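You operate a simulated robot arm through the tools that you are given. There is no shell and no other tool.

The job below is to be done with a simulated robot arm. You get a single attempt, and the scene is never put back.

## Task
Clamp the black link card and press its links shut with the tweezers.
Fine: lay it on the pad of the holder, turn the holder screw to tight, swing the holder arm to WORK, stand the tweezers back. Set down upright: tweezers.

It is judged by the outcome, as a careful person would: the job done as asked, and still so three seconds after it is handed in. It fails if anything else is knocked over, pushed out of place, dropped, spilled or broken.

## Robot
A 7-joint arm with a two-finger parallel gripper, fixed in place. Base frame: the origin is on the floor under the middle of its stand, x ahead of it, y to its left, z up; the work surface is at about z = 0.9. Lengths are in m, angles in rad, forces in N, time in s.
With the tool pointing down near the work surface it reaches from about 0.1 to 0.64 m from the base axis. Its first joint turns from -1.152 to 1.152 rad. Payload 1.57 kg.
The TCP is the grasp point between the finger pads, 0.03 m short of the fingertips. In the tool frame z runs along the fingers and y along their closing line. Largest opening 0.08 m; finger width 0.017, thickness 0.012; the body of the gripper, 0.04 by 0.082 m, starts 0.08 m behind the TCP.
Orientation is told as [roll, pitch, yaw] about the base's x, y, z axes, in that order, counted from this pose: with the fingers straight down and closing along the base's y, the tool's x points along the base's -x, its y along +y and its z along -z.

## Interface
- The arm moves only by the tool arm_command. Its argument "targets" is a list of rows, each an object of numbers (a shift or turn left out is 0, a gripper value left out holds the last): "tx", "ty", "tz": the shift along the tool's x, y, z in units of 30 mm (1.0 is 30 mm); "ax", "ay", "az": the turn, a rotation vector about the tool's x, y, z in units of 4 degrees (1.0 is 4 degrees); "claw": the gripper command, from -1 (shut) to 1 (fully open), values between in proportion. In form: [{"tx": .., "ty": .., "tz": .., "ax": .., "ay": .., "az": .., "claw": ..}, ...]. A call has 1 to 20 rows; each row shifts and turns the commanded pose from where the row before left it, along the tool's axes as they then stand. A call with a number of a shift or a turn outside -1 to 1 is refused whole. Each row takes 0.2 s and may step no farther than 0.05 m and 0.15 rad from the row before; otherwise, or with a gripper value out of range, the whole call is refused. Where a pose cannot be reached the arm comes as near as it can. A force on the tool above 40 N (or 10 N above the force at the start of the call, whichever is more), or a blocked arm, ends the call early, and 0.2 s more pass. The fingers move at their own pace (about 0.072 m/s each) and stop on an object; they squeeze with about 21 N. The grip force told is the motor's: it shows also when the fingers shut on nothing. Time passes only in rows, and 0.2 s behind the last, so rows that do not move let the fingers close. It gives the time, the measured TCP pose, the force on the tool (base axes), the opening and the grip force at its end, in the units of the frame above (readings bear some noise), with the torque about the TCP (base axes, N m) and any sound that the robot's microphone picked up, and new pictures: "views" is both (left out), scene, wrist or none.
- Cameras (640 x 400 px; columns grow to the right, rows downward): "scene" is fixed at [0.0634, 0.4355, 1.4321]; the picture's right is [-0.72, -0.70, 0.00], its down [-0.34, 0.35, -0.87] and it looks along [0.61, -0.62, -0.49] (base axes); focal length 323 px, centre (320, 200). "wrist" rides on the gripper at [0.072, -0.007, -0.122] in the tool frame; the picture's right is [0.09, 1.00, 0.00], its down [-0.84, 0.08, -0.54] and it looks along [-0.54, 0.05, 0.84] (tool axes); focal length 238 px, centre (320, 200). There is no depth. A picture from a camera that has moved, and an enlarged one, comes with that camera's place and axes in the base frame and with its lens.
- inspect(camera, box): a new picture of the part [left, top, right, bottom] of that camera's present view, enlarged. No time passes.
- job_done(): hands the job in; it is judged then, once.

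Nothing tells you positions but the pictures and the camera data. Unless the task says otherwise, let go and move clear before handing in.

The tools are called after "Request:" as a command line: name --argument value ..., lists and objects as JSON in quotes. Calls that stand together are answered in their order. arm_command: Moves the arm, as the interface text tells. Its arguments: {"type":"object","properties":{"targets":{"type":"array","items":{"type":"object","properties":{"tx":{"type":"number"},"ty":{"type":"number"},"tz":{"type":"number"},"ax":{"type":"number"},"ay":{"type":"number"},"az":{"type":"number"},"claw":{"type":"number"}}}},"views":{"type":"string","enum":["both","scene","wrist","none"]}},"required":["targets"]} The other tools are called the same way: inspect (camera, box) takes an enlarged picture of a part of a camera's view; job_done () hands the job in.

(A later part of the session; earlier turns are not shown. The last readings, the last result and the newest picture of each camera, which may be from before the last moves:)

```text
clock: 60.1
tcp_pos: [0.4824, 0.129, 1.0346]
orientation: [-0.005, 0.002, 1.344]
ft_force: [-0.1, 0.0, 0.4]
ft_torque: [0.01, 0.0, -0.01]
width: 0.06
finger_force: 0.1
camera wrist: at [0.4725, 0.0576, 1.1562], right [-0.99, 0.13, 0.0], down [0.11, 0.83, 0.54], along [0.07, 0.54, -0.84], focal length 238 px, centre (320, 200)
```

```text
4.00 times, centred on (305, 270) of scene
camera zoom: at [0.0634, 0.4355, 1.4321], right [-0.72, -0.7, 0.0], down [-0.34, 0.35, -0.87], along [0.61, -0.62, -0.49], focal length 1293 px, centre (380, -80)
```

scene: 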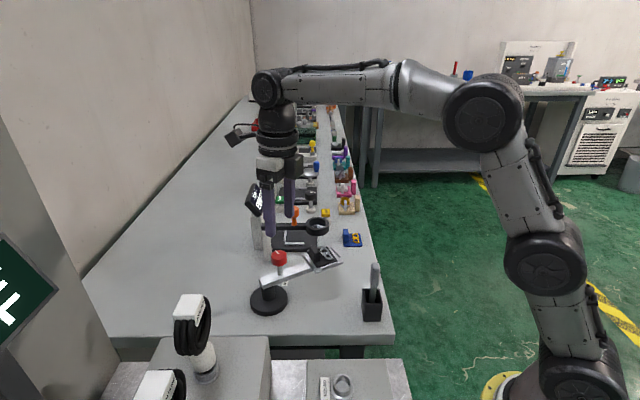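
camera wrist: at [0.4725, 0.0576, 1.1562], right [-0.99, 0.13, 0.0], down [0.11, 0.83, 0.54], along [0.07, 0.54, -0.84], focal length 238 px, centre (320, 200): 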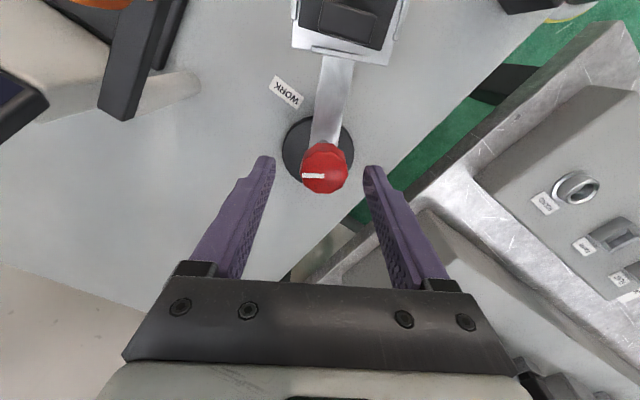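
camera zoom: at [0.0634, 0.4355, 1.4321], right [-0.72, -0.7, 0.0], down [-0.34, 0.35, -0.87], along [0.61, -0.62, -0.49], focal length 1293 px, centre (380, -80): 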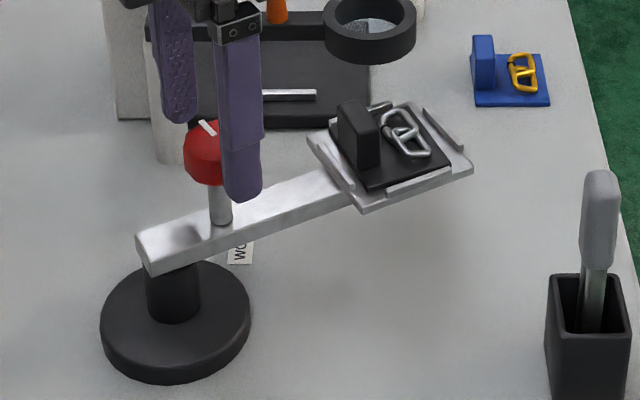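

Request:
arm_command --targets '[{"tx": 0.04, "ty": 0.075, "tz": 0.4}, {"tz": 0.4}, {"claw": -1}, {"claw": -1}, {"claw": -1}, {"claw": -1}]' --views "wrist"

Request:
inspect --camera "wrist" --box '[250, 110, 390, 230]'

Request:
inspect --camera "scene" --box '[240, 220, 370, 320]'

```text
clock: 61.5
tcp_pos: [0.4785, 0.129, 1.0105]
orientation: [-0.002, 0.002, 1.345]
ft_force: [3.6, -0.9, -3.1]
ft_torque: [0.5, -0.17, 0.0]
width: 0.0319
finger_force: 40.8
camera wrist: at [0.4692, 0.0579, 1.132], right [-0.99, 0.13, 0.0], down [0.11, 0.83, 0.54], along [0.07, 0.54, -0.84], focal length 238 px, centre (320, 200)
```

wrist: 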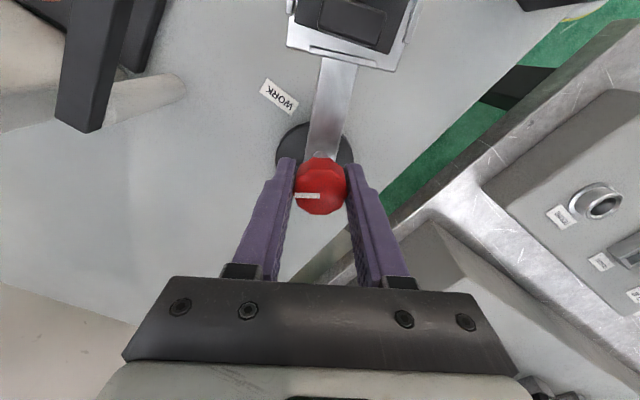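

```text
3.33 times, centred on (320, 170) of wrist
camera zoom: at [0.4692, 0.0579, 1.132], right [-0.99, 0.13, 0.0], down [0.11, 0.83, 0.54], along [0.07, 0.54, -0.84], focal length 794 px, centre (320, 300)
```

zoom: 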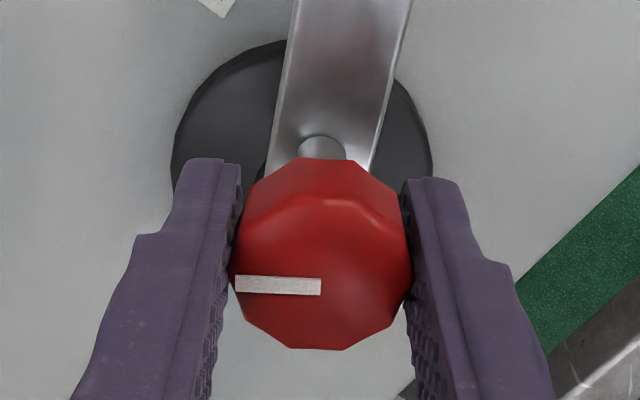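

```text
4.00 times, centred on (305, 270) of scene
camera zoom: at [0.0636, 0.4354, 1.4322], right [-0.72, -0.7, 0.0], down [-0.34, 0.35, -0.87], along [0.61, -0.62, -0.49], focal length 1293 px, centre (380, -80)
```

zoom: 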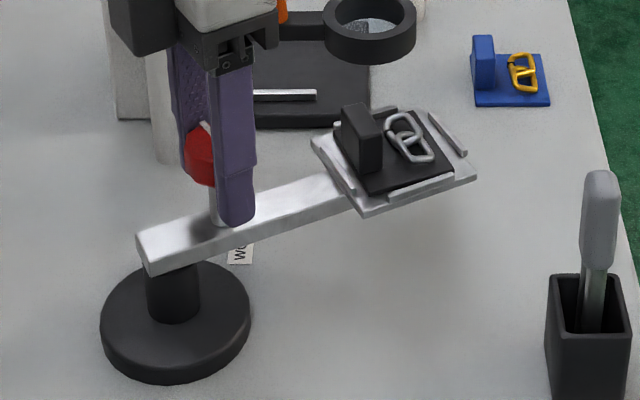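

Request:
arm_command --targets '[{"az": 0.6}, {"az": 0.6}, {"az": 0.6}, {"az": 0.6}, {}]' --views "wrist"

Request:
inspect --camera "wrist" --box '[250, 110, 390, 230]'

Request:
inspect --camera "scene" --box '[240, 220, 370, 320]'

```text
clock: 62.8
tcp_pos: [0.4776, 0.1284, 1.0106]
orientation: [-0.002, 0.0, 1.174]
ft_force: [-1.1, -4.0, -0.1]
ft_torque: [0.43, 0.54, 0.01]
width: 0.0317
finger_force: 40.4
camera wrist: at [0.4566, 0.061, 1.1321], right [-0.95, 0.3, 0.0], down [0.25, 0.8, 0.54], along [0.16, 0.52, -0.84], focal length 238 px, centre (320, 200)
```

wrist: 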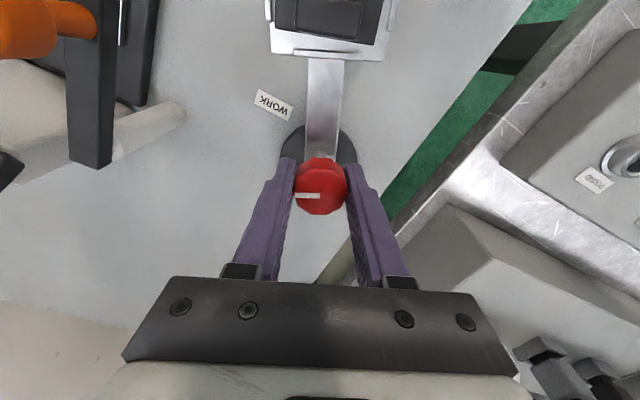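

```text
3.33 times, centred on (320, 170) of wrist
camera zoom: at [0.4566, 0.061, 1.1321], right [-0.95, 0.3, 0.0], down [0.25, 0.8, 0.54], along [0.16, 0.52, -0.84], focal length 794 px, centre (320, 300)
```

zoom: 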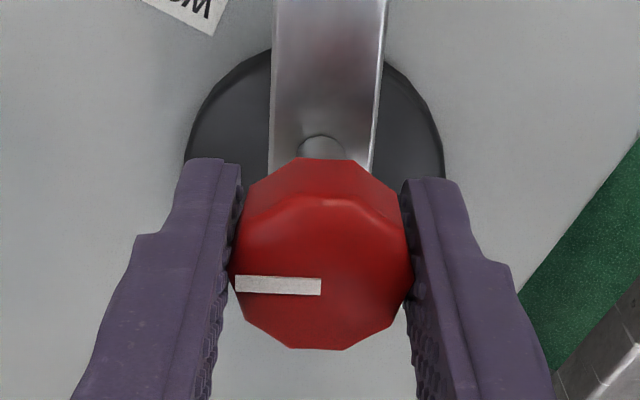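

```text
4.00 times, centred on (305, 270) of scene
camera zoom: at [0.0634, 0.4353, 1.4322], right [-0.72, -0.7, 0.0], down [-0.34, 0.35, -0.87], along [0.61, -0.62, -0.49], focal length 1293 px, centre (380, -80)
```

zoom: 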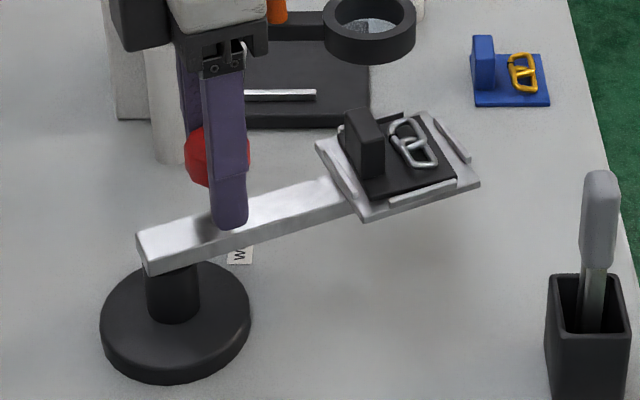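

It still turns freely past 270°. I'll continue clockwise.

Request:
arm_command --targets '[{"az": 0.8}, {"az": 0.8}, {"az": 0.8}, {"az": 0.8}, {"az": 0.8}, {"az": 0.8}, {"az": 0.8}, {"az": 0.8}, {"az": 0.8}, {"az": 0.8}, {}]' --views "wrist"

Request:
inspect --camera "scene" --box '[240, 220, 370, 320]'

```text
clock: 65.2
tcp_pos: [0.4783, 0.1289, 1.0101]
orientation: [-0.002, 0.0, 0.617]
ft_force: [-2.7, -11.8, -7.6]
ft_torque: [1.0, -0.58, 0.05]
width: 0.0319
finger_force: 40.7
camera wrist: at [0.4238, 0.0826, 1.132], right [-0.65, 0.76, 0.0], down [0.64, 0.55, 0.54], along [0.41, 0.35, -0.84], focal length 238 px, centre (320, 200)
```

wrist: 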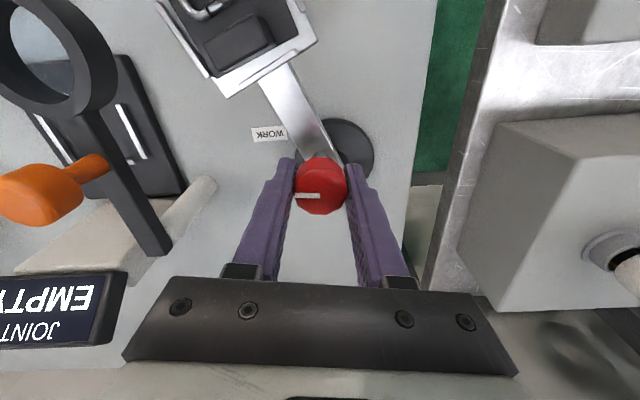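

```text
4.00 times, centred on (305, 270) of scene
camera zoom: at [0.0635, 0.4351, 1.4323], right [-0.72, -0.7, 0.0], down [-0.34, 0.35, -0.87], along [0.61, -0.62, -0.49], focal length 1293 px, centre (380, -80)
```

zoom: 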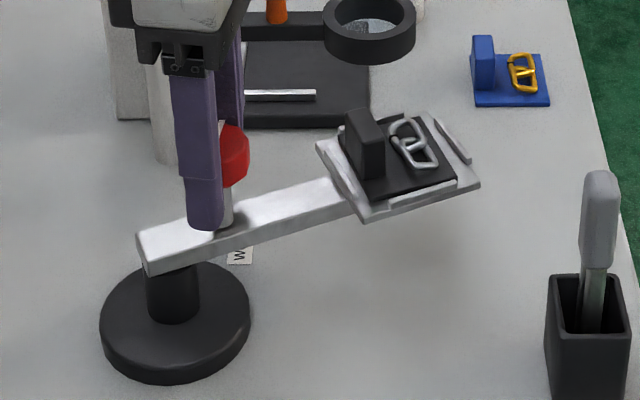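

Request:
arm_command --targets '[{"az": 0.8, "tx": 0.02, "ty": -0.015}, {"az": 0.8}, {"az": 0.8}, {"az": 0.8}, {"az": 0.8}, {"az": 0.8}, {"az": 0.8}, {"az": 0.8}, {}]' --views "wrist"

Request:
inspect --camera "scene" --box '[240, 220, 370, 320]'

```text
clock: 67.2
tcp_pos: [0.4773, 0.1281, 1.0089]
orientation: [-0.001, -0.003, 0.168]
ft_force: [-5.8, -4.5, 0.2]
ft_torque: [0.22, 1.23, 0.01]
width: 0.0321
finger_force: 40.4
camera wrist: at [0.4087, 0.1104, 1.1318], right [-0.26, 0.97, 0.0], down [0.81, 0.22, 0.54], along [0.53, 0.14, -0.84], focal length 238 px, centre (320, 200)
```

wrist: 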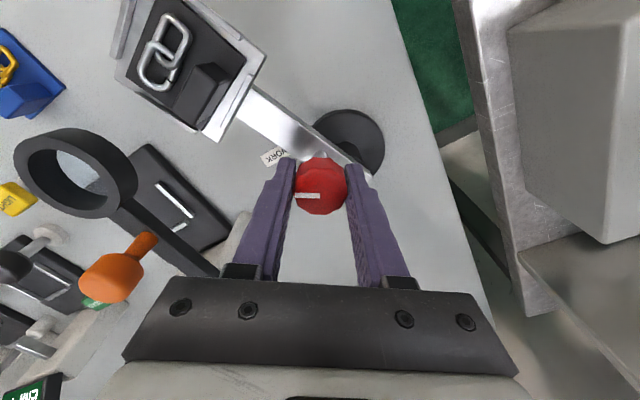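

```text
4.00 times, centred on (305, 270) of scene
camera zoom: at [0.0633, 0.4353, 1.4322], right [-0.72, -0.7, 0.0], down [-0.34, 0.35, -0.87], along [0.61, -0.62, -0.49], focal length 1293 px, centre (380, -80)
```

zoom: 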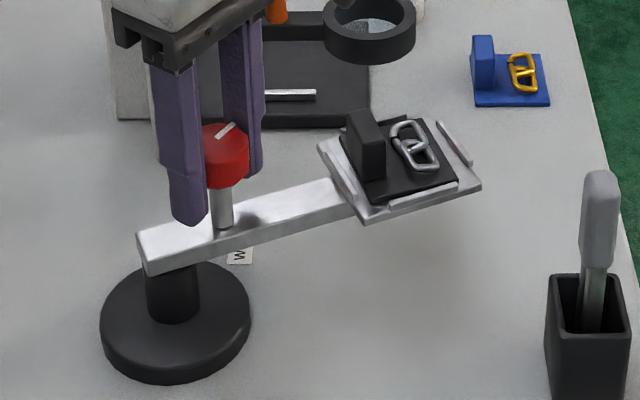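

Request:
arm_command --targets '[{"az": 0.8}, {"az": 0.8}, {"az": 0.8}, {"az": 0.8}, {"az": 0.8}, {"az": 0.8}, {"az": 0.8}, {"az": 0.8}, {}]' --views "wrist"

Request:
inspect --camera "scene" --box '[240, 220, 370, 320]'

```text
clock: 69.2
tcp_pos: [0.478, 0.1281, 1.0103]
orientation: [-0.002, -0.002, -0.276]
ft_force: [0.9, -7.8, -14.3]
ft_torque: [0.02, -0.59, 0.02]
width: 0.0317
finger_force: 40.2
camera wrist: at [0.4075, 0.1419, 1.1319], right [0.18, 0.98, 0.0], down [0.83, -0.15, 0.54], along [0.53, -0.1, -0.84], focal length 238 px, centre (320, 200)
```

wrist: 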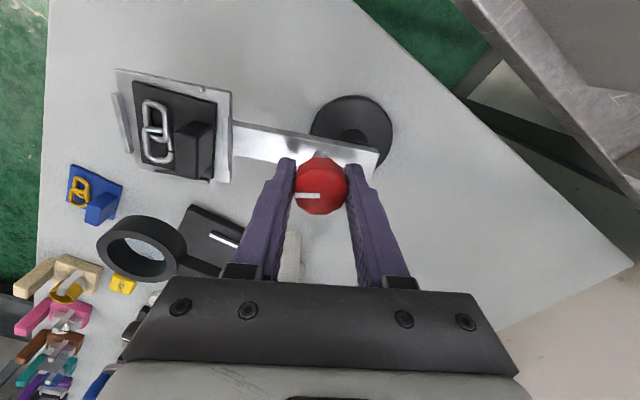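

```text
4.00 times, centred on (305, 270) of scene
camera zoom: at [0.0637, 0.4353, 1.4322], right [-0.72, -0.7, 0.0], down [-0.34, 0.35, -0.87], along [0.61, -0.62, -0.49], focal length 1293 px, centre (380, -80)
```

zoom: 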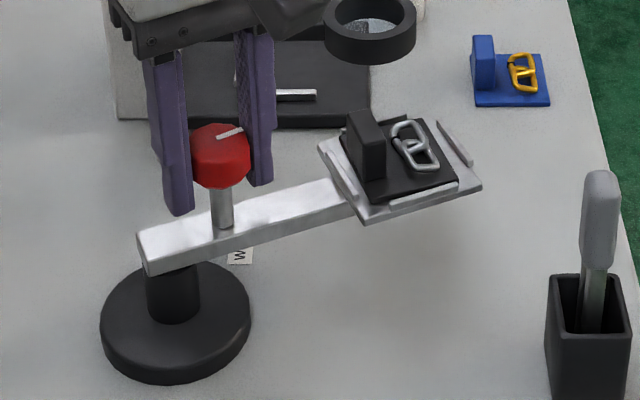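

Request:
inspect --camera "wrist" --box '[100, 55, 260, 195]'

Request:
inspect --camera "scene" --box '[310, 240, 370, 280]'

Request:
inspect --camera "scene" --box '[270, 245, 310, 285]'

```text
2.86 times, centred on (180, 125) of wrist
camera zoom: at [0.4075, 0.1419, 1.1319], right [0.18, 0.98, 0.0], down [0.83, -0.15, 0.54], along [0.53, -0.1, -0.84], focal length 681 px, centre (720, 414)
```

zoom: 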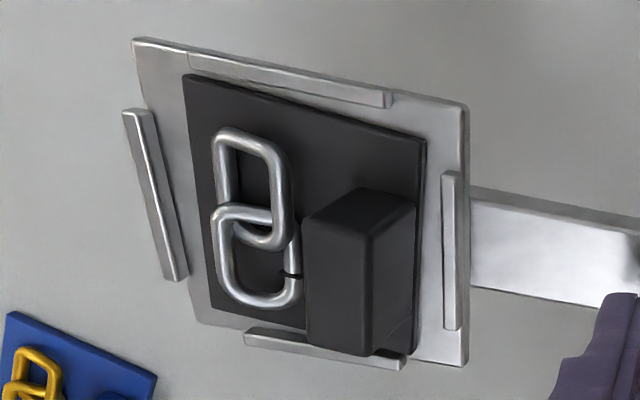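

```text
10.00 times, centred on (340, 260) of scene
camera zoom: at [0.0637, 0.4353, 1.4322], right [-0.72, -0.7, 0.0], down [-0.34, 0.35, -0.87], along [0.61, -0.62, -0.49], focal length 3233 px, centre (120, -400)
```

zoom: 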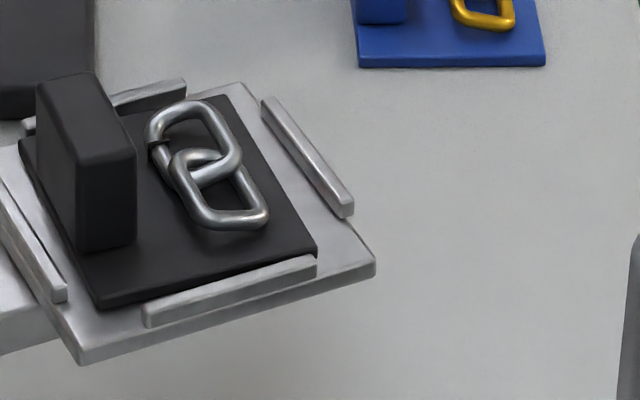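

```text
10.00 times, centred on (290, 265) of scene
camera zoom: at [0.0637, 0.4353, 1.4322], right [-0.72, -0.7, 0.0], down [-0.34, 0.35, -0.87], along [0.61, -0.62, -0.49], focal length 3233 px, centre (620, -450)
```

zoom: 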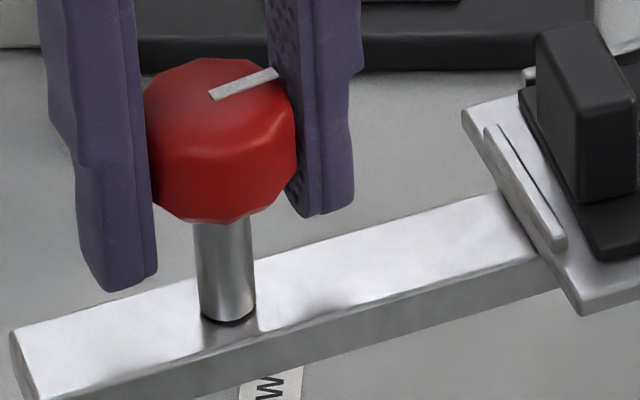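

After a full turn there's still no stop. I'll keep turning clockwise through the remaining wrist range.

Request:
arm_command --targets '[{"az": 0.8, "ty": -0.015}, {"az": 0.8}, {"az": 0.8}, {"az": 0.8}, {"az": 0.8}, {"az": 0.8}, {"az": 0.8}, {"az": 0.8}, {}]' --views "wrist"

Request:
inspect --camera "scene" --box '[240, 220, 370, 320]'

```text
clock: 71.2
tcp_pos: [0.4756, 0.1268, 1.0111]
orientation: [-0.006, -0.001, -0.722]
ft_force: [-19.5, -13.3, -8.5]
ft_torque: [-0.07, -1.03, 0.43]
width: 0.0315
finger_force: 40.0
camera wrist: at [0.4187, 0.171, 1.1322], right [0.59, 0.81, 0.0], down [0.68, -0.49, 0.54], along [0.43, -0.32, -0.84], focal length 238 px, centre (320, 200)
```

wrist: 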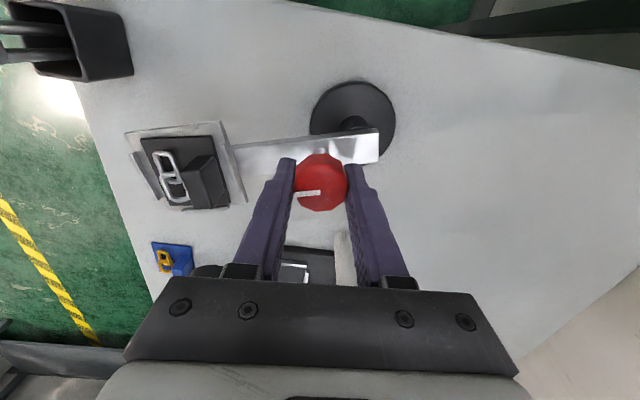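

```text
4.00 times, centred on (305, 270) of scene
camera zoom: at [0.063, 0.4351, 1.4323], right [-0.72, -0.7, 0.0], down [-0.34, 0.35, -0.87], along [0.61, -0.62, -0.49], focal length 1293 px, centre (380, -80)
```

zoom: 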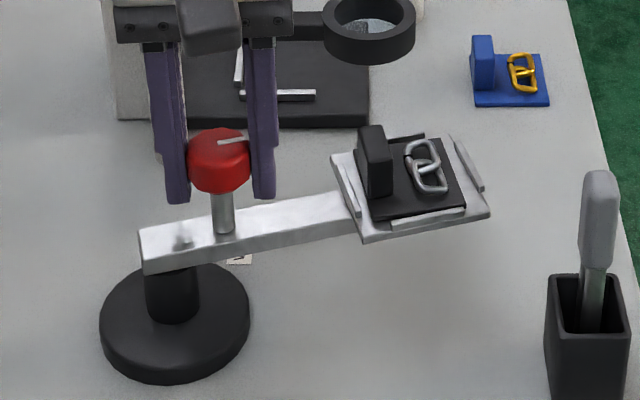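

There's the stop: after one full turn (360°) the torque jumped to 0.43 N·m and the arm began turning with the knob, so the screw is tight. I'll release it and lift.

Request:
arm_command --targets '[{"az": -0.3}, {"claw": -0.2}, {"claw": 0.2}, {"claw": 0.5}, {"tz": -0.5}, {"tz": -1}, {"tz": -1}, {"tz": -1}, {}]' --views "both"

Request:
inspect --camera "scene" --box '[240, 220, 370, 320]'

Request:
inspect --camera "wrist" --box '[130, 60, 410, 290]'

```text
clock: 73.2
tcp_pos: [0.4761, 0.1298, 1.1167]
orientation: [-0.002, -0.002, -0.702]
ft_force: [0.4, -0.2, -0.6]
ft_torque: [0.0, 0.0, -0.02]
width: 0.06
finger_force: 0.1
camera wrist: at [0.418, 0.1711, 1.2378], right [0.57, 0.82, 0.0], down [0.69, -0.48, 0.54], along [0.45, -0.31, -0.84], focal length 238 px, centre (320, 200)
```

scene: 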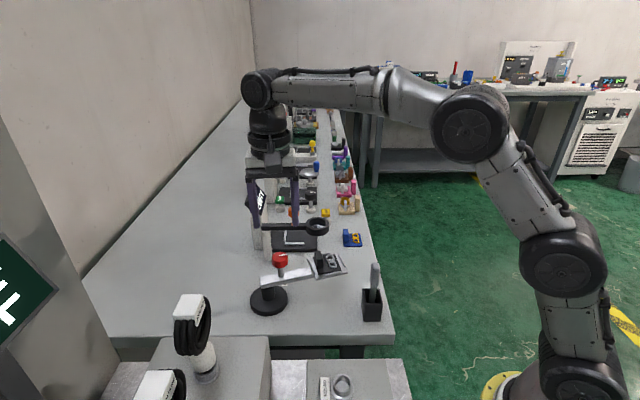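
wrist: 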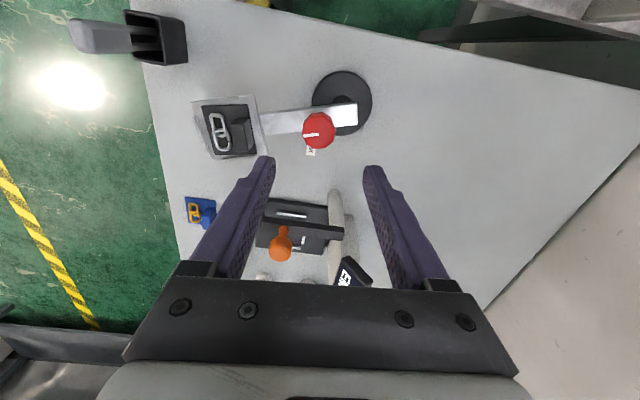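

```text
4.00 times, centred on (305, 270) of scene
camera zoom: at [0.0634, 0.4355, 1.4321], right [-0.72, -0.7, 0.0], down [-0.34, 0.35, -0.87], along [0.61, -0.62, -0.49], focal length 1293 px, centre (380, -80)
```

zoom: 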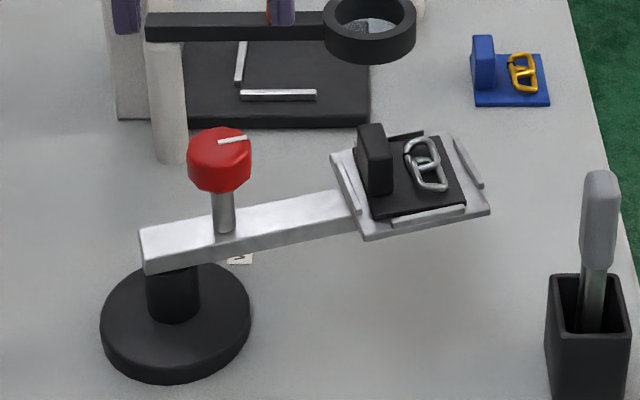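

```text
1.74 times, centred on (270, 175) of wrist
camera zoom: at [0.418, 0.1711, 1.2378], right [0.57, 0.82, 0.0], down [0.69, -0.48, 0.54], along [0.45, -0.31, -0.84], focal length 414 px, centre (407, 244)
```

zoom: 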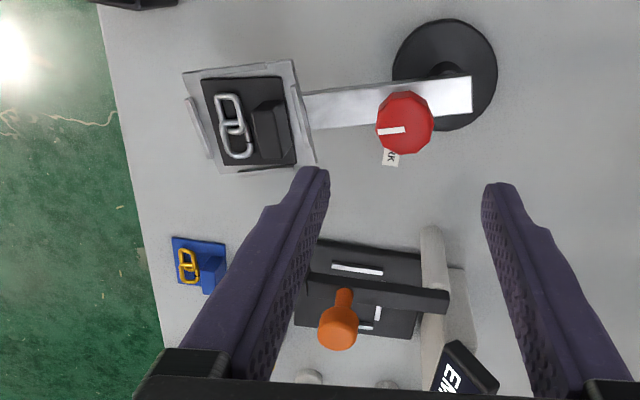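

The mark points back along the arm: one full turn, tight. The arm now points at about -119°. Next I'll set up to swing it by straddling the bar between knob and pad: rotate the gripper to yaw -119° and move above the bar.

Request:
arm_command --targets '[{"az": 1}, {"az": 1}, {"az": 1}, {"az": 1}, {"az": 1}, {"az": 1}, {"az": 1}, {"az": 1}, {"az": 1}, {"az": 1}, {"az": 1}, {"az": 1}, {"az": 1}, {"az": 1}, {"az": 1}, {"az": 1}, {"az": 1}, {"az": 1}, {"az": 1}, {"az": 0.7}]' --views "both"

Request:
inspect --camera "wrist" --box '[250, 40, 550, 260]'

```text
clock: 77.3
tcp_pos: [0.4767, 0.1294, 1.116]
orientation: [0.003, -0.002, -2.078]
ft_force: [0.5, 0.6, 0.2]
ft_torque: [0.0, -0.01, 0.01]
width: 0.06
finger_force: 0.1
camera wrist: at [0.5073, 0.1958, 1.2369], right [0.92, -0.4, 0.0], down [-0.34, -0.77, 0.54], along [-0.22, -0.5, -0.84], focal length 238 px, centre (320, 200)
```

scene: 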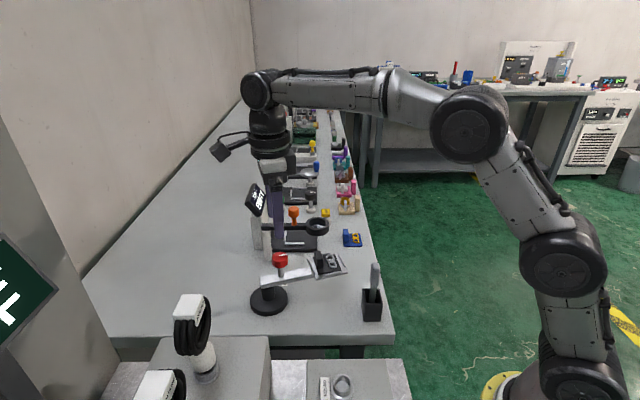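
wrist: 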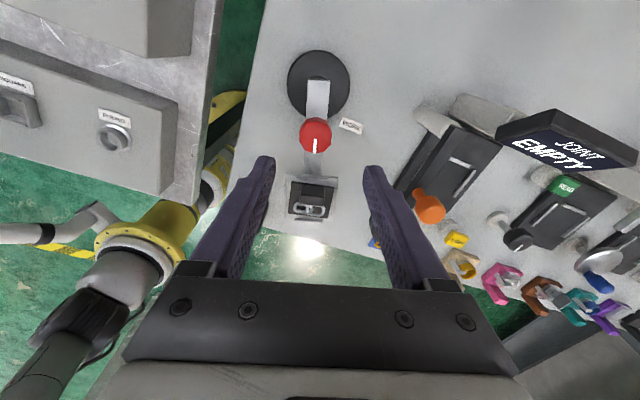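

```text
1.82 times, centred on (400, 150) of wrist
camera zoom: at [0.5073, 0.1958, 1.2369], right [0.92, -0.4, 0.0], down [-0.34, -0.77, 0.54], along [-0.22, -0.5, -0.84], focal length 433 px, centre (174, 291)
```

zoom: 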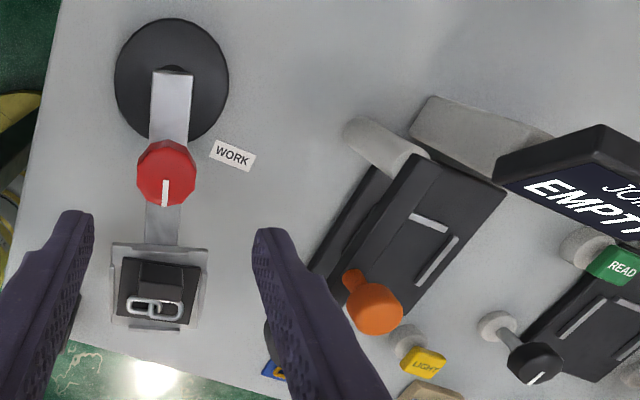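

The gripper is aligned with the arm at about -118.5°, with the pivot near (0.487, 0.155). WORK lies at about -70°. I'll move over the bar between knob and pad and lower part-way.

Request:
arm_command --targets '[{"tx": -0.8, "ty": -0.04, "claw": 0.2}, {"tx": -0.78, "ty": -0.04}, {"tz": 0.8}, {"tz": 0.8}, {"tz": 0.6}, {}]' --views "both"

Request:
inspect --camera "wrist" --box '[230, 60, 430, 260]'

Request:
inspect --camera "scene" --box '[250, 200, 370, 310]'

```text
clock: 78.8
tcp_pos: [0.4534, 0.0892, 1.0492]
orientation: [0.003, 0.0, -2.078]
ft_force: [-0.1, 0.1, -0.1]
ft_torque: [0.01, -0.03, -0.02]
width: 0.0479
finger_force: 0.0
camera wrist: at [0.4832, 0.1559, 1.1707], right [0.92, -0.4, 0.0], down [-0.34, -0.77, 0.54], along [-0.22, -0.5, -0.84], focal length 238 px, centre (320, 200)
```

scene: 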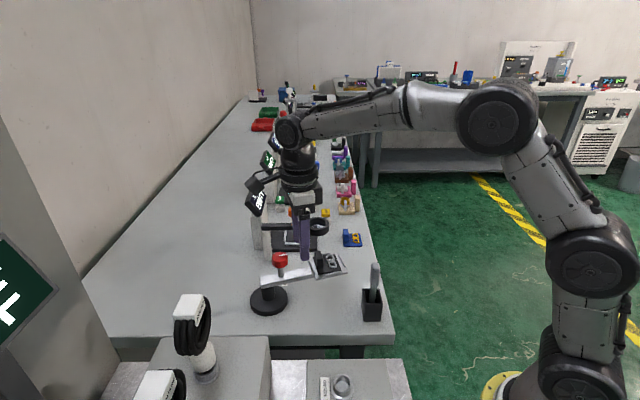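
wrist: 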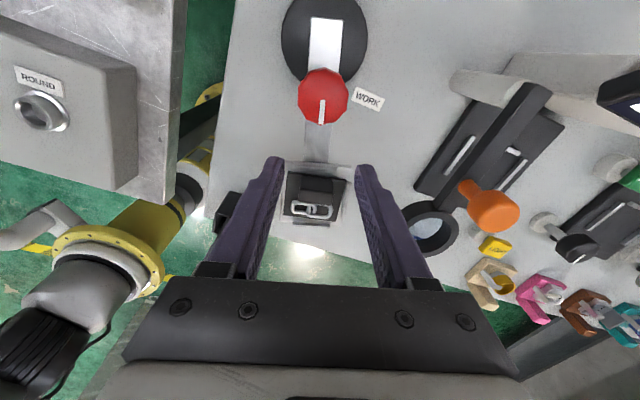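

```text
2.00 times, centred on (330, 160) of wrist
camera zoom: at [0.4832, 0.1559, 1.1707], right [0.92, -0.4, 0.0], down [-0.34, -0.77, 0.54], along [-0.22, -0.5, -0.84], focal length 477 px, centre (300, 280)
```

zoom: 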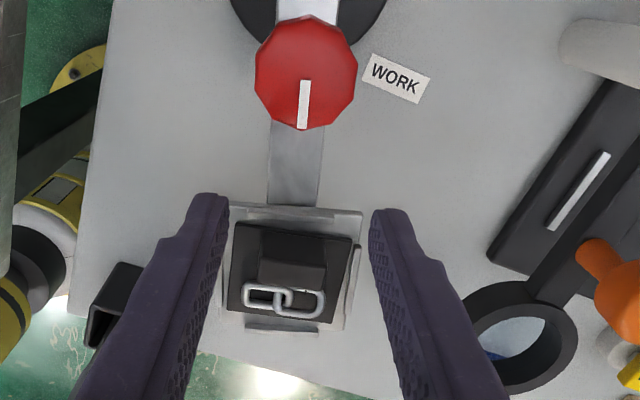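

```text
3.64 times, centred on (310, 255) of scene
camera zoom: at [0.0634, 0.4355, 1.4321], right [-0.72, -0.7, 0.0], down [-0.34, 0.35, -0.87], along [0.61, -0.62, -0.49], focal length 1176 px, centre (356, 0)
```

zoom: 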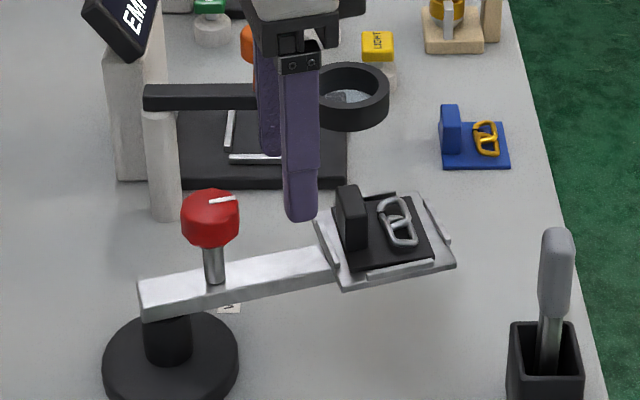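

The fingers will straddle the 24 mm bar. I'll nudge sideways 2.7 mm to centre, then lower so the tips reach the bar's underside level.

Request:
arm_command --targets '[{"ty": -0.09, "tz": 0.5}, {"tz": 0.7}, {"tz": 0.6}, {"tz": 0.4}, {}]' --views "both"

Request:
inspect --camera "wrist" --box '[230, 90, 430, 260]'

Request:
inspect --camera "scene" --box '[250, 200, 370, 310]'

```text
clock: 80.0
tcp_pos: [0.4519, 0.0886, 0.9818]
orientation: [0.003, 0.001, -2.077]
ft_force: [-0.1, 0.0, 0.2]
ft_torque: [-0.03, 0.04, -0.01]
width: 0.0481
finger_force: 0.0
camera wrist: at [0.481, 0.1568, 1.1036], right [0.92, -0.4, 0.0], down [-0.34, -0.77, 0.54], along [-0.22, -0.5, -0.84], focal length 238 px, centre (320, 200)
```

scene: 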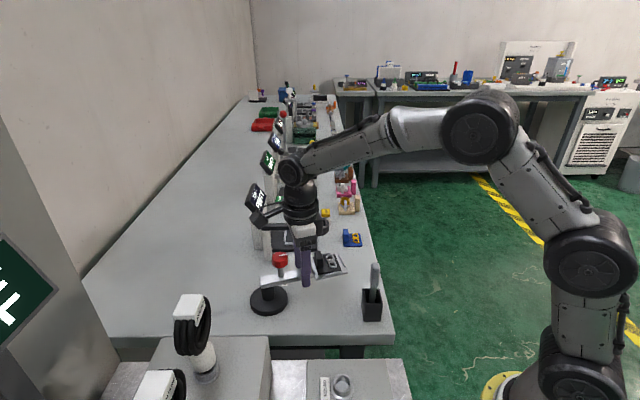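
wrist: 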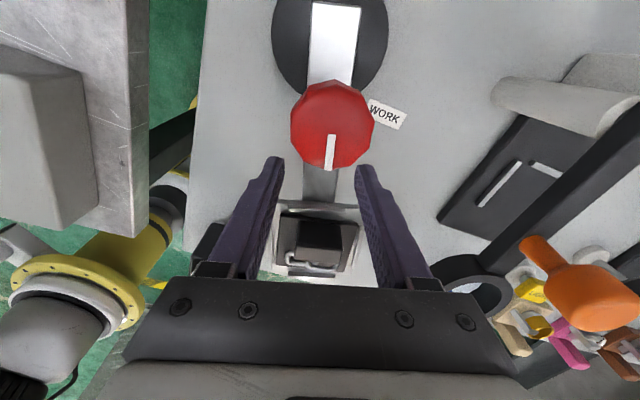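

```text
2.35 times, centred on (330, 175) of wrist
camera zoom: at [0.481, 0.1568, 1.1036], right [0.92, -0.4, 0.0], down [-0.34, -0.77, 0.54], along [-0.22, -0.5, -0.84], focal length 561 px, centre (296, 259)
```

zoom: 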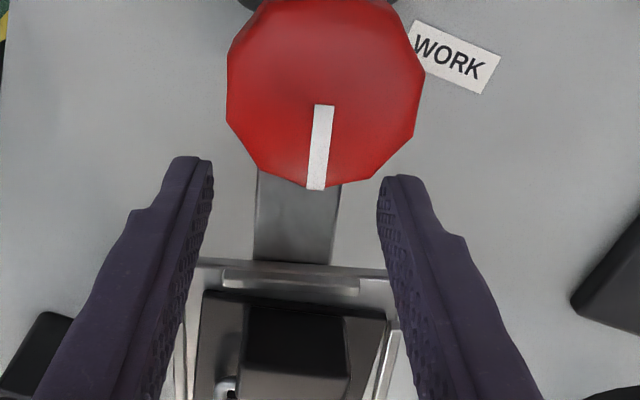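

```text
3.64 times, centred on (310, 255) of scene
camera zoom: at [0.0634, 0.4355, 1.4321], right [-0.72, -0.7, 0.0], down [-0.34, 0.35, -0.87], along [0.61, -0.62, -0.49], focal length 1176 px, centre (356, 0)
```

zoom: 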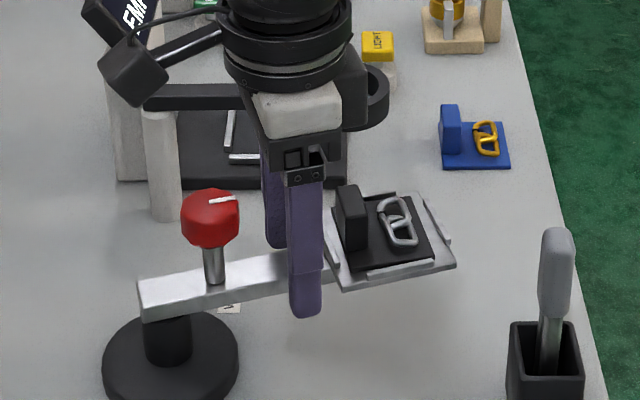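

The fingers straddle the bar with nothing touching. I'll narrow the opening to 30 mm and begin swinging toward WORK in small arcs, tracking the pivot.

Request:
arm_command --targets '[{"claw": -0.25}, {"claw": -0.25}, {"ty": 0.131, "tx": 0.003, "az": -0.75}, {"ty": 0.131, "tx": 0.003, "az": -0.75}, {"ty": 0.131, "tx": 0.003, "az": -0.75}, {"ty": 0.131, "tx": 0.003, "az": -0.75}, {"ty": 0.131, "tx": 0.003, "az": -0.75}, {}]' --views "both"

Request:
inspect --camera "scene" --box '[250, 200, 370, 310]'

Request:
inspect --camera "wrist" --box '[230, 90, 530, 300]'

```text
clock: 81.8
tcp_pos: [0.4678, 0.0806, 0.9847]
orientation: [0.002, -0.001, -1.814]
ft_force: [-1.4, 1.0, -0.7]
ft_torque: [0.02, 0.03, -0.03]
width: 0.0308
finger_force: 0.8
camera wrist: at [0.4796, 0.1541, 1.1049], right [0.99, -0.15, 0.0], down [-0.13, -0.83, 0.54], along [-0.08, -0.54, -0.84], focal length 238 px, centre (320, 200)
```

scene: 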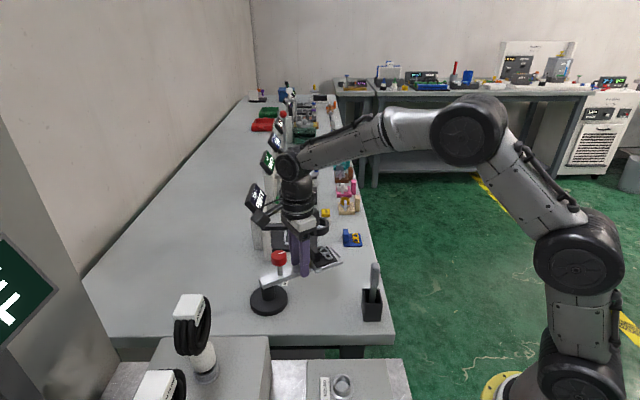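
wrist: 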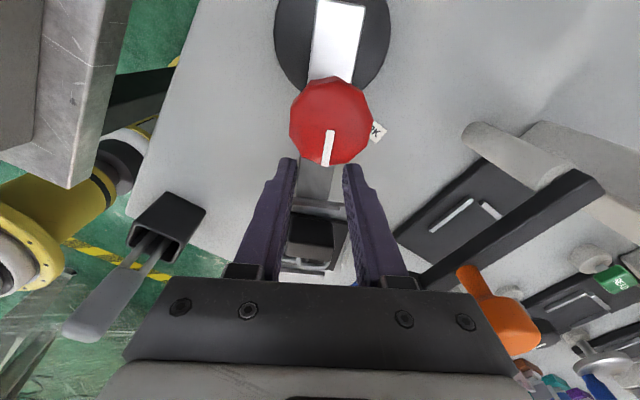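

```text
3.64 times, centred on (310, 255) of scene
camera zoom: at [0.0634, 0.4355, 1.4321], right [-0.72, -0.7, 0.0], down [-0.34, 0.35, -0.87], along [0.61, -0.62, -0.49], focal length 1176 px, centre (356, 0)
```

zoom: 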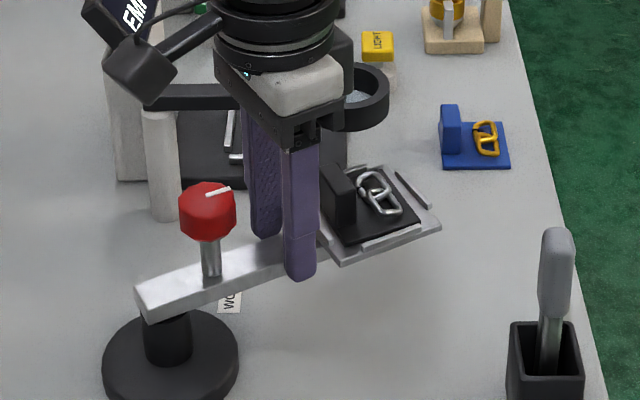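

```text
1.90 times, centred on (380, 195) of wrist
camera zoom: at [0.4796, 0.1541, 1.1049], right [0.99, -0.15, 0.0], down [-0.13, -0.83, 0.54], along [-0.08, -0.54, -0.84], focal length 454 px, centre (206, 210)
```

zoom: 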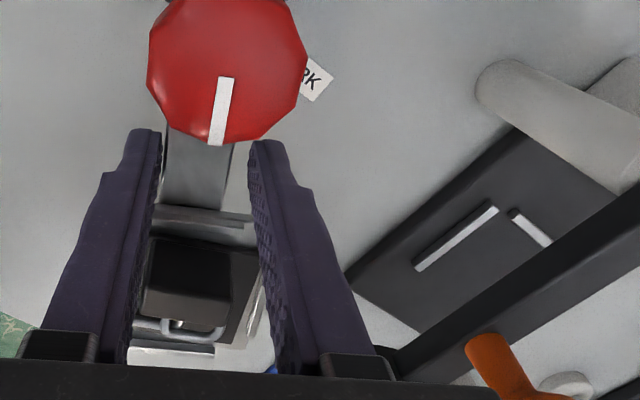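

The arm follows easily. I'll continue the arc, watching the clearance to the magnifier ring.

Request:
arm_command --targets '[{"ty": 0.131, "tx": 0.003, "az": -0.75}, {"ty": 0.131, "tx": 0.003, "az": -0.75}, {"ty": 0.131, "tx": 0.003, "az": -0.75}, {"ty": 0.131, "tx": 0.003, "az": -0.75}, {}]' --views "both"

Request:
inspect --camera "scene" --box '[250, 200, 370, 310]'

Request:
inspect --camera "wrist" --box '[230, 90, 530, 300]'

```text
clock: 83.0
tcp_pos: [0.4835, 0.0789, 0.9844]
orientation: [0.001, -0.002, -1.606]
ft_force: [-0.6, 0.0, -0.5]
ft_torque: [0.05, -0.03, 0.0]
width: 0.0308
finger_force: 0.3
camera wrist: at [0.48, 0.1526, 1.1049], right [1.0, 0.06, 0.0], down [0.05, -0.84, 0.54], along [0.03, -0.54, -0.84], focal length 238 px, centre (320, 200)
```

scene: 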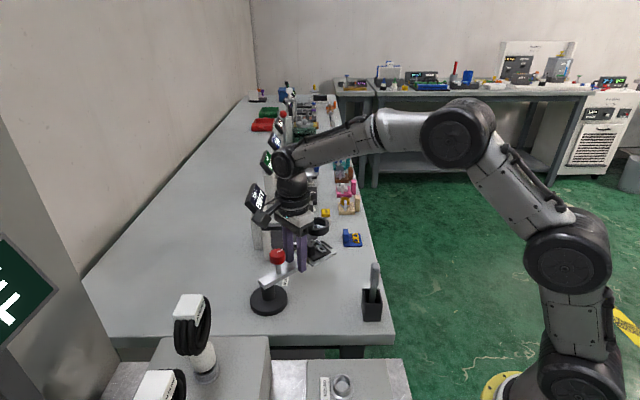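
wrist: 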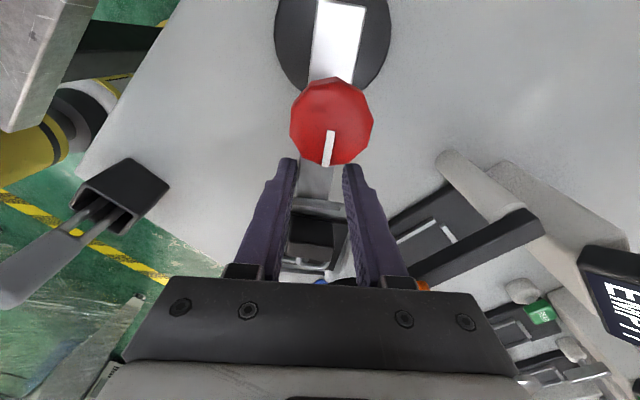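

```text
3.64 times, centred on (310, 255) of scene
camera zoom: at [0.0634, 0.4355, 1.4321], right [-0.72, -0.7, 0.0], down [-0.34, 0.35, -0.87], along [0.61, -0.62, -0.49], focal length 1176 px, centre (356, 0)
```

zoom: 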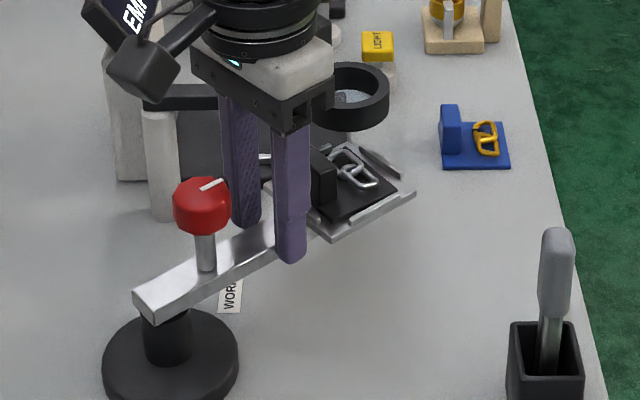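

```text
1.90 times, centred on (380, 195) of wrist
camera zoom: at [0.48, 0.1526, 1.1049], right [1.0, 0.06, 0.0], down [0.05, -0.84, 0.54], along [0.03, -0.54, -0.84], focal length 454 px, centre (206, 210)
```

zoom: 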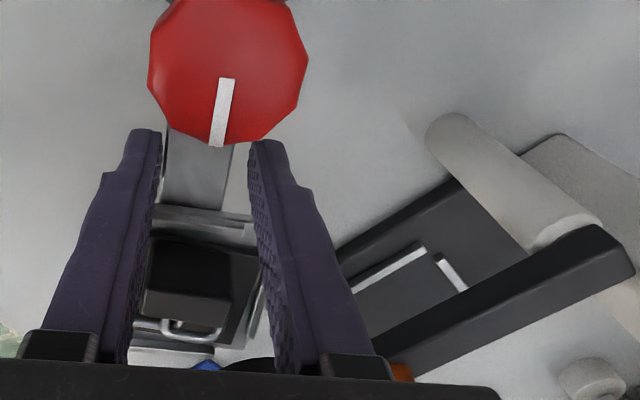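

The pad's outer edge will pass just beneath the magnifier ring. By my estimate the pad and lips (≤0.969) clear the ring's underside (~0.975), and the links stay inside the ring's reach. I'll look closer, then go on in smaller steps.

Request:
inspect --camera "scene" --box '[325, 210, 370, 270]'

Request:
arm_command --targets '[{"ty": 0.131, "tx": 0.003, "az": -0.75}, {"ty": 0.131, "tx": 0.003, "az": -0.75}, {}]' --views "wrist"

Request:
inspect --camera "scene" --box '[315, 210, 365, 270]'

```text
6.67 times, centred on (348, 240) of scene
camera zoom: at [0.0634, 0.4355, 1.4321], right [-0.72, -0.7, 0.0], down [-0.34, 0.35, -0.87], along [0.61, -0.62, -0.49], focal length 2156 px, centre (137, -67)
```

zoom: 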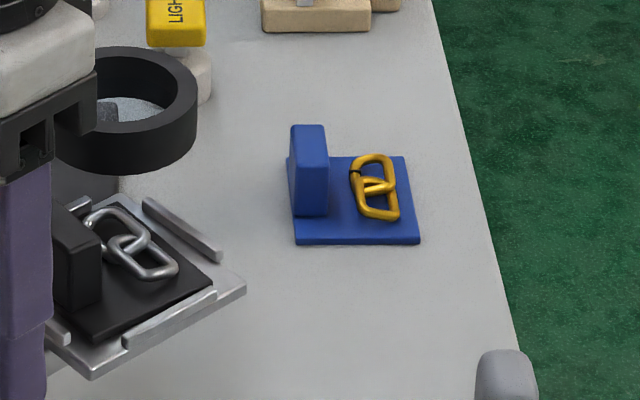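

```text
clock: 83.8
tcp_pos: [0.4896, 0.0805, 0.9832]
orientation: [-0.002, 0.0, -1.501]
ft_force: [-16.4, 6.5, 1.9]
ft_torque: [0.07, 0.4, -0.34]
width: 0.0433
finger_force: 7.3
camera wrist: at [0.4789, 0.1527, 1.104], right [0.99, 0.16, 0.0], down [0.14, -0.83, 0.54], along [0.09, -0.54, -0.84], focal length 238 px, centre (320, 200)
```

wrist: 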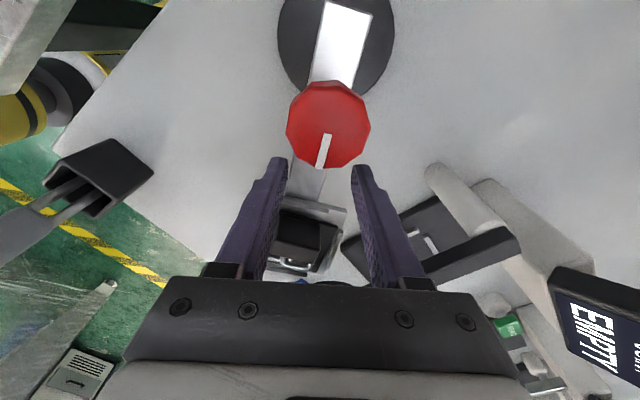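

```text
6.67 times, centred on (340, 240) of scene
camera zoom: at [0.0629, 0.4357, 1.4321], right [-0.72, -0.7, 0.0], down [-0.34, 0.35, -0.87], along [0.61, -0.62, -0.49], focal length 2156 px, centre (187, -67)
```

zoom: 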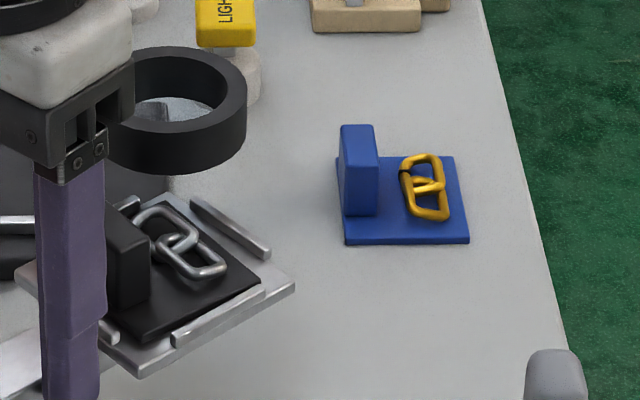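

The arm has stopped at about -95.5° (around 40° of swing): the gripper pushed on with 16 N while the bar stayed put. I'll back off, rise, and look from above at whether that's the WORK stop or an obstruction.

Request:
arm_command --targets '[{"ty": -0.131, "az": 0.75}, {"ty": -0.1, "az": 0.4, "claw": 0.1}, {"claw": 0.2}, {"tz": -0.7}, {"tz": -1}, {"tz": -1}, {"tz": -1}, {"tz": -1}, {}]' --views "both"

Request:
inspect --camera "wrist" --box '[240, 60, 400, 280]'

Request:
inspect --camera "scene" --box '[250, 200, 370, 310]'

```text
clock: 85.8
tcp_pos: [0.4846, 0.0789, 1.1254]
orientation: [0.001, -0.002, -1.58]
ft_force: [0.9, 0.9, -0.3]
ft_torque: [0.02, 0.03, -0.03]
width: 0.0479
finger_force: 0.0
camera wrist: at [0.48, 0.1515, 1.2468], right [1.0, 0.08, 0.0], down [0.07, -0.84, 0.54], along [0.05, -0.54, -0.84], focal length 238 px, centre (320, 200)
```

scene: 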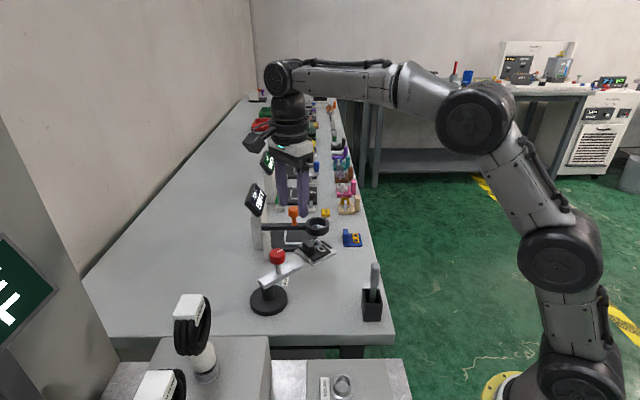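
wrist: 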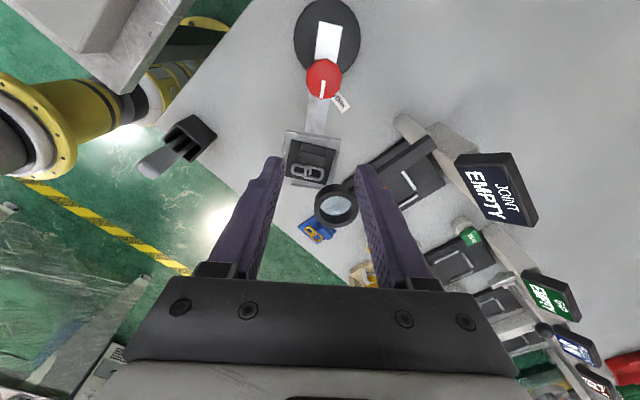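

```text
1.82 times, centred on (320, 170) of wrist
camera zoom: at [0.48, 0.1515, 1.2468], right [1.0, 0.08, 0.0], down [0.07, -0.84, 0.54], along [0.05, -0.54, -0.84], focal length 433 px, centre (320, 254)
```

zoom: 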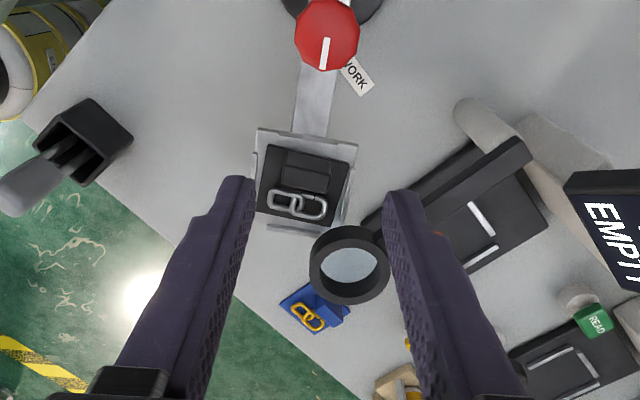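

```text
3.64 times, centred on (310, 255) of scene
camera zoom: at [0.0634, 0.4355, 1.4321], right [-0.72, -0.7, 0.0], down [-0.34, 0.35, -0.87], along [0.61, -0.62, -0.49], focal length 1176 px, centre (356, 0)
```

zoom: 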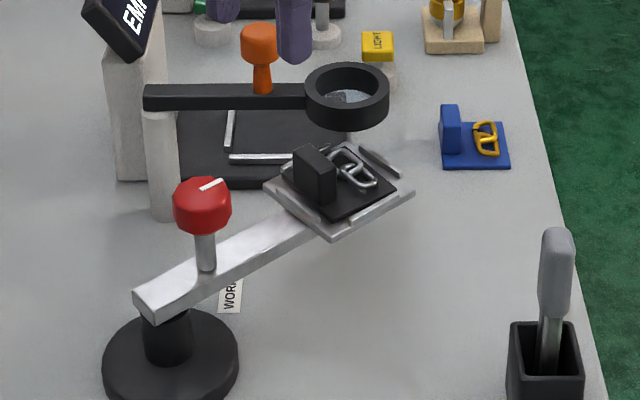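

Request:
inspect --camera "scene" --box '[317, 210, 367, 258]'

Request:
inspect --camera "wrist" --box '[275, 120, 375, 240]'

```text
8.33 times, centred on (342, 234) of scene
camera zoom: at [0.0634, 0.4355, 1.4321], right [-0.72, -0.7, 0.0], down [-0.34, 0.35, -0.87], along [0.61, -0.62, -0.49], focal length 2694 px, centre (137, -83)
```

zoom: 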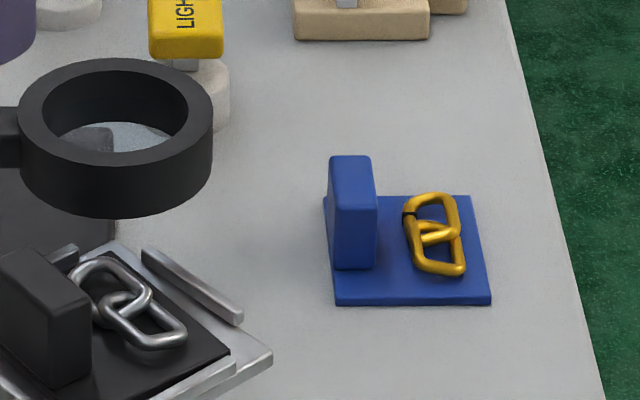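

```text
3.33 times, centred on (325, 180) of wrist
camera zoom: at [0.48, 0.1515, 1.2468], right [1.0, 0.08, 0.0], down [0.07, -0.84, 0.54], along [0.05, -0.54, -0.84], focal length 794 px, centre (303, 267)
```

zoom: 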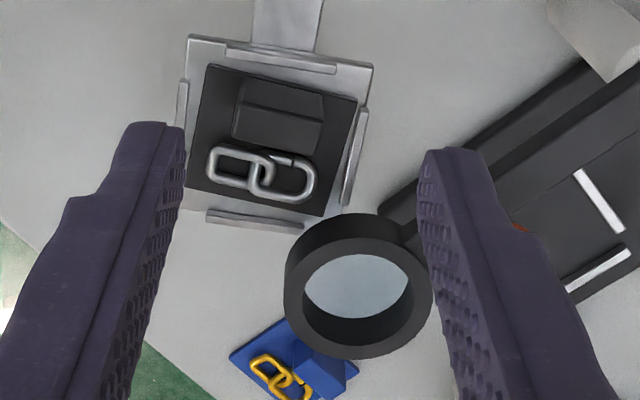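

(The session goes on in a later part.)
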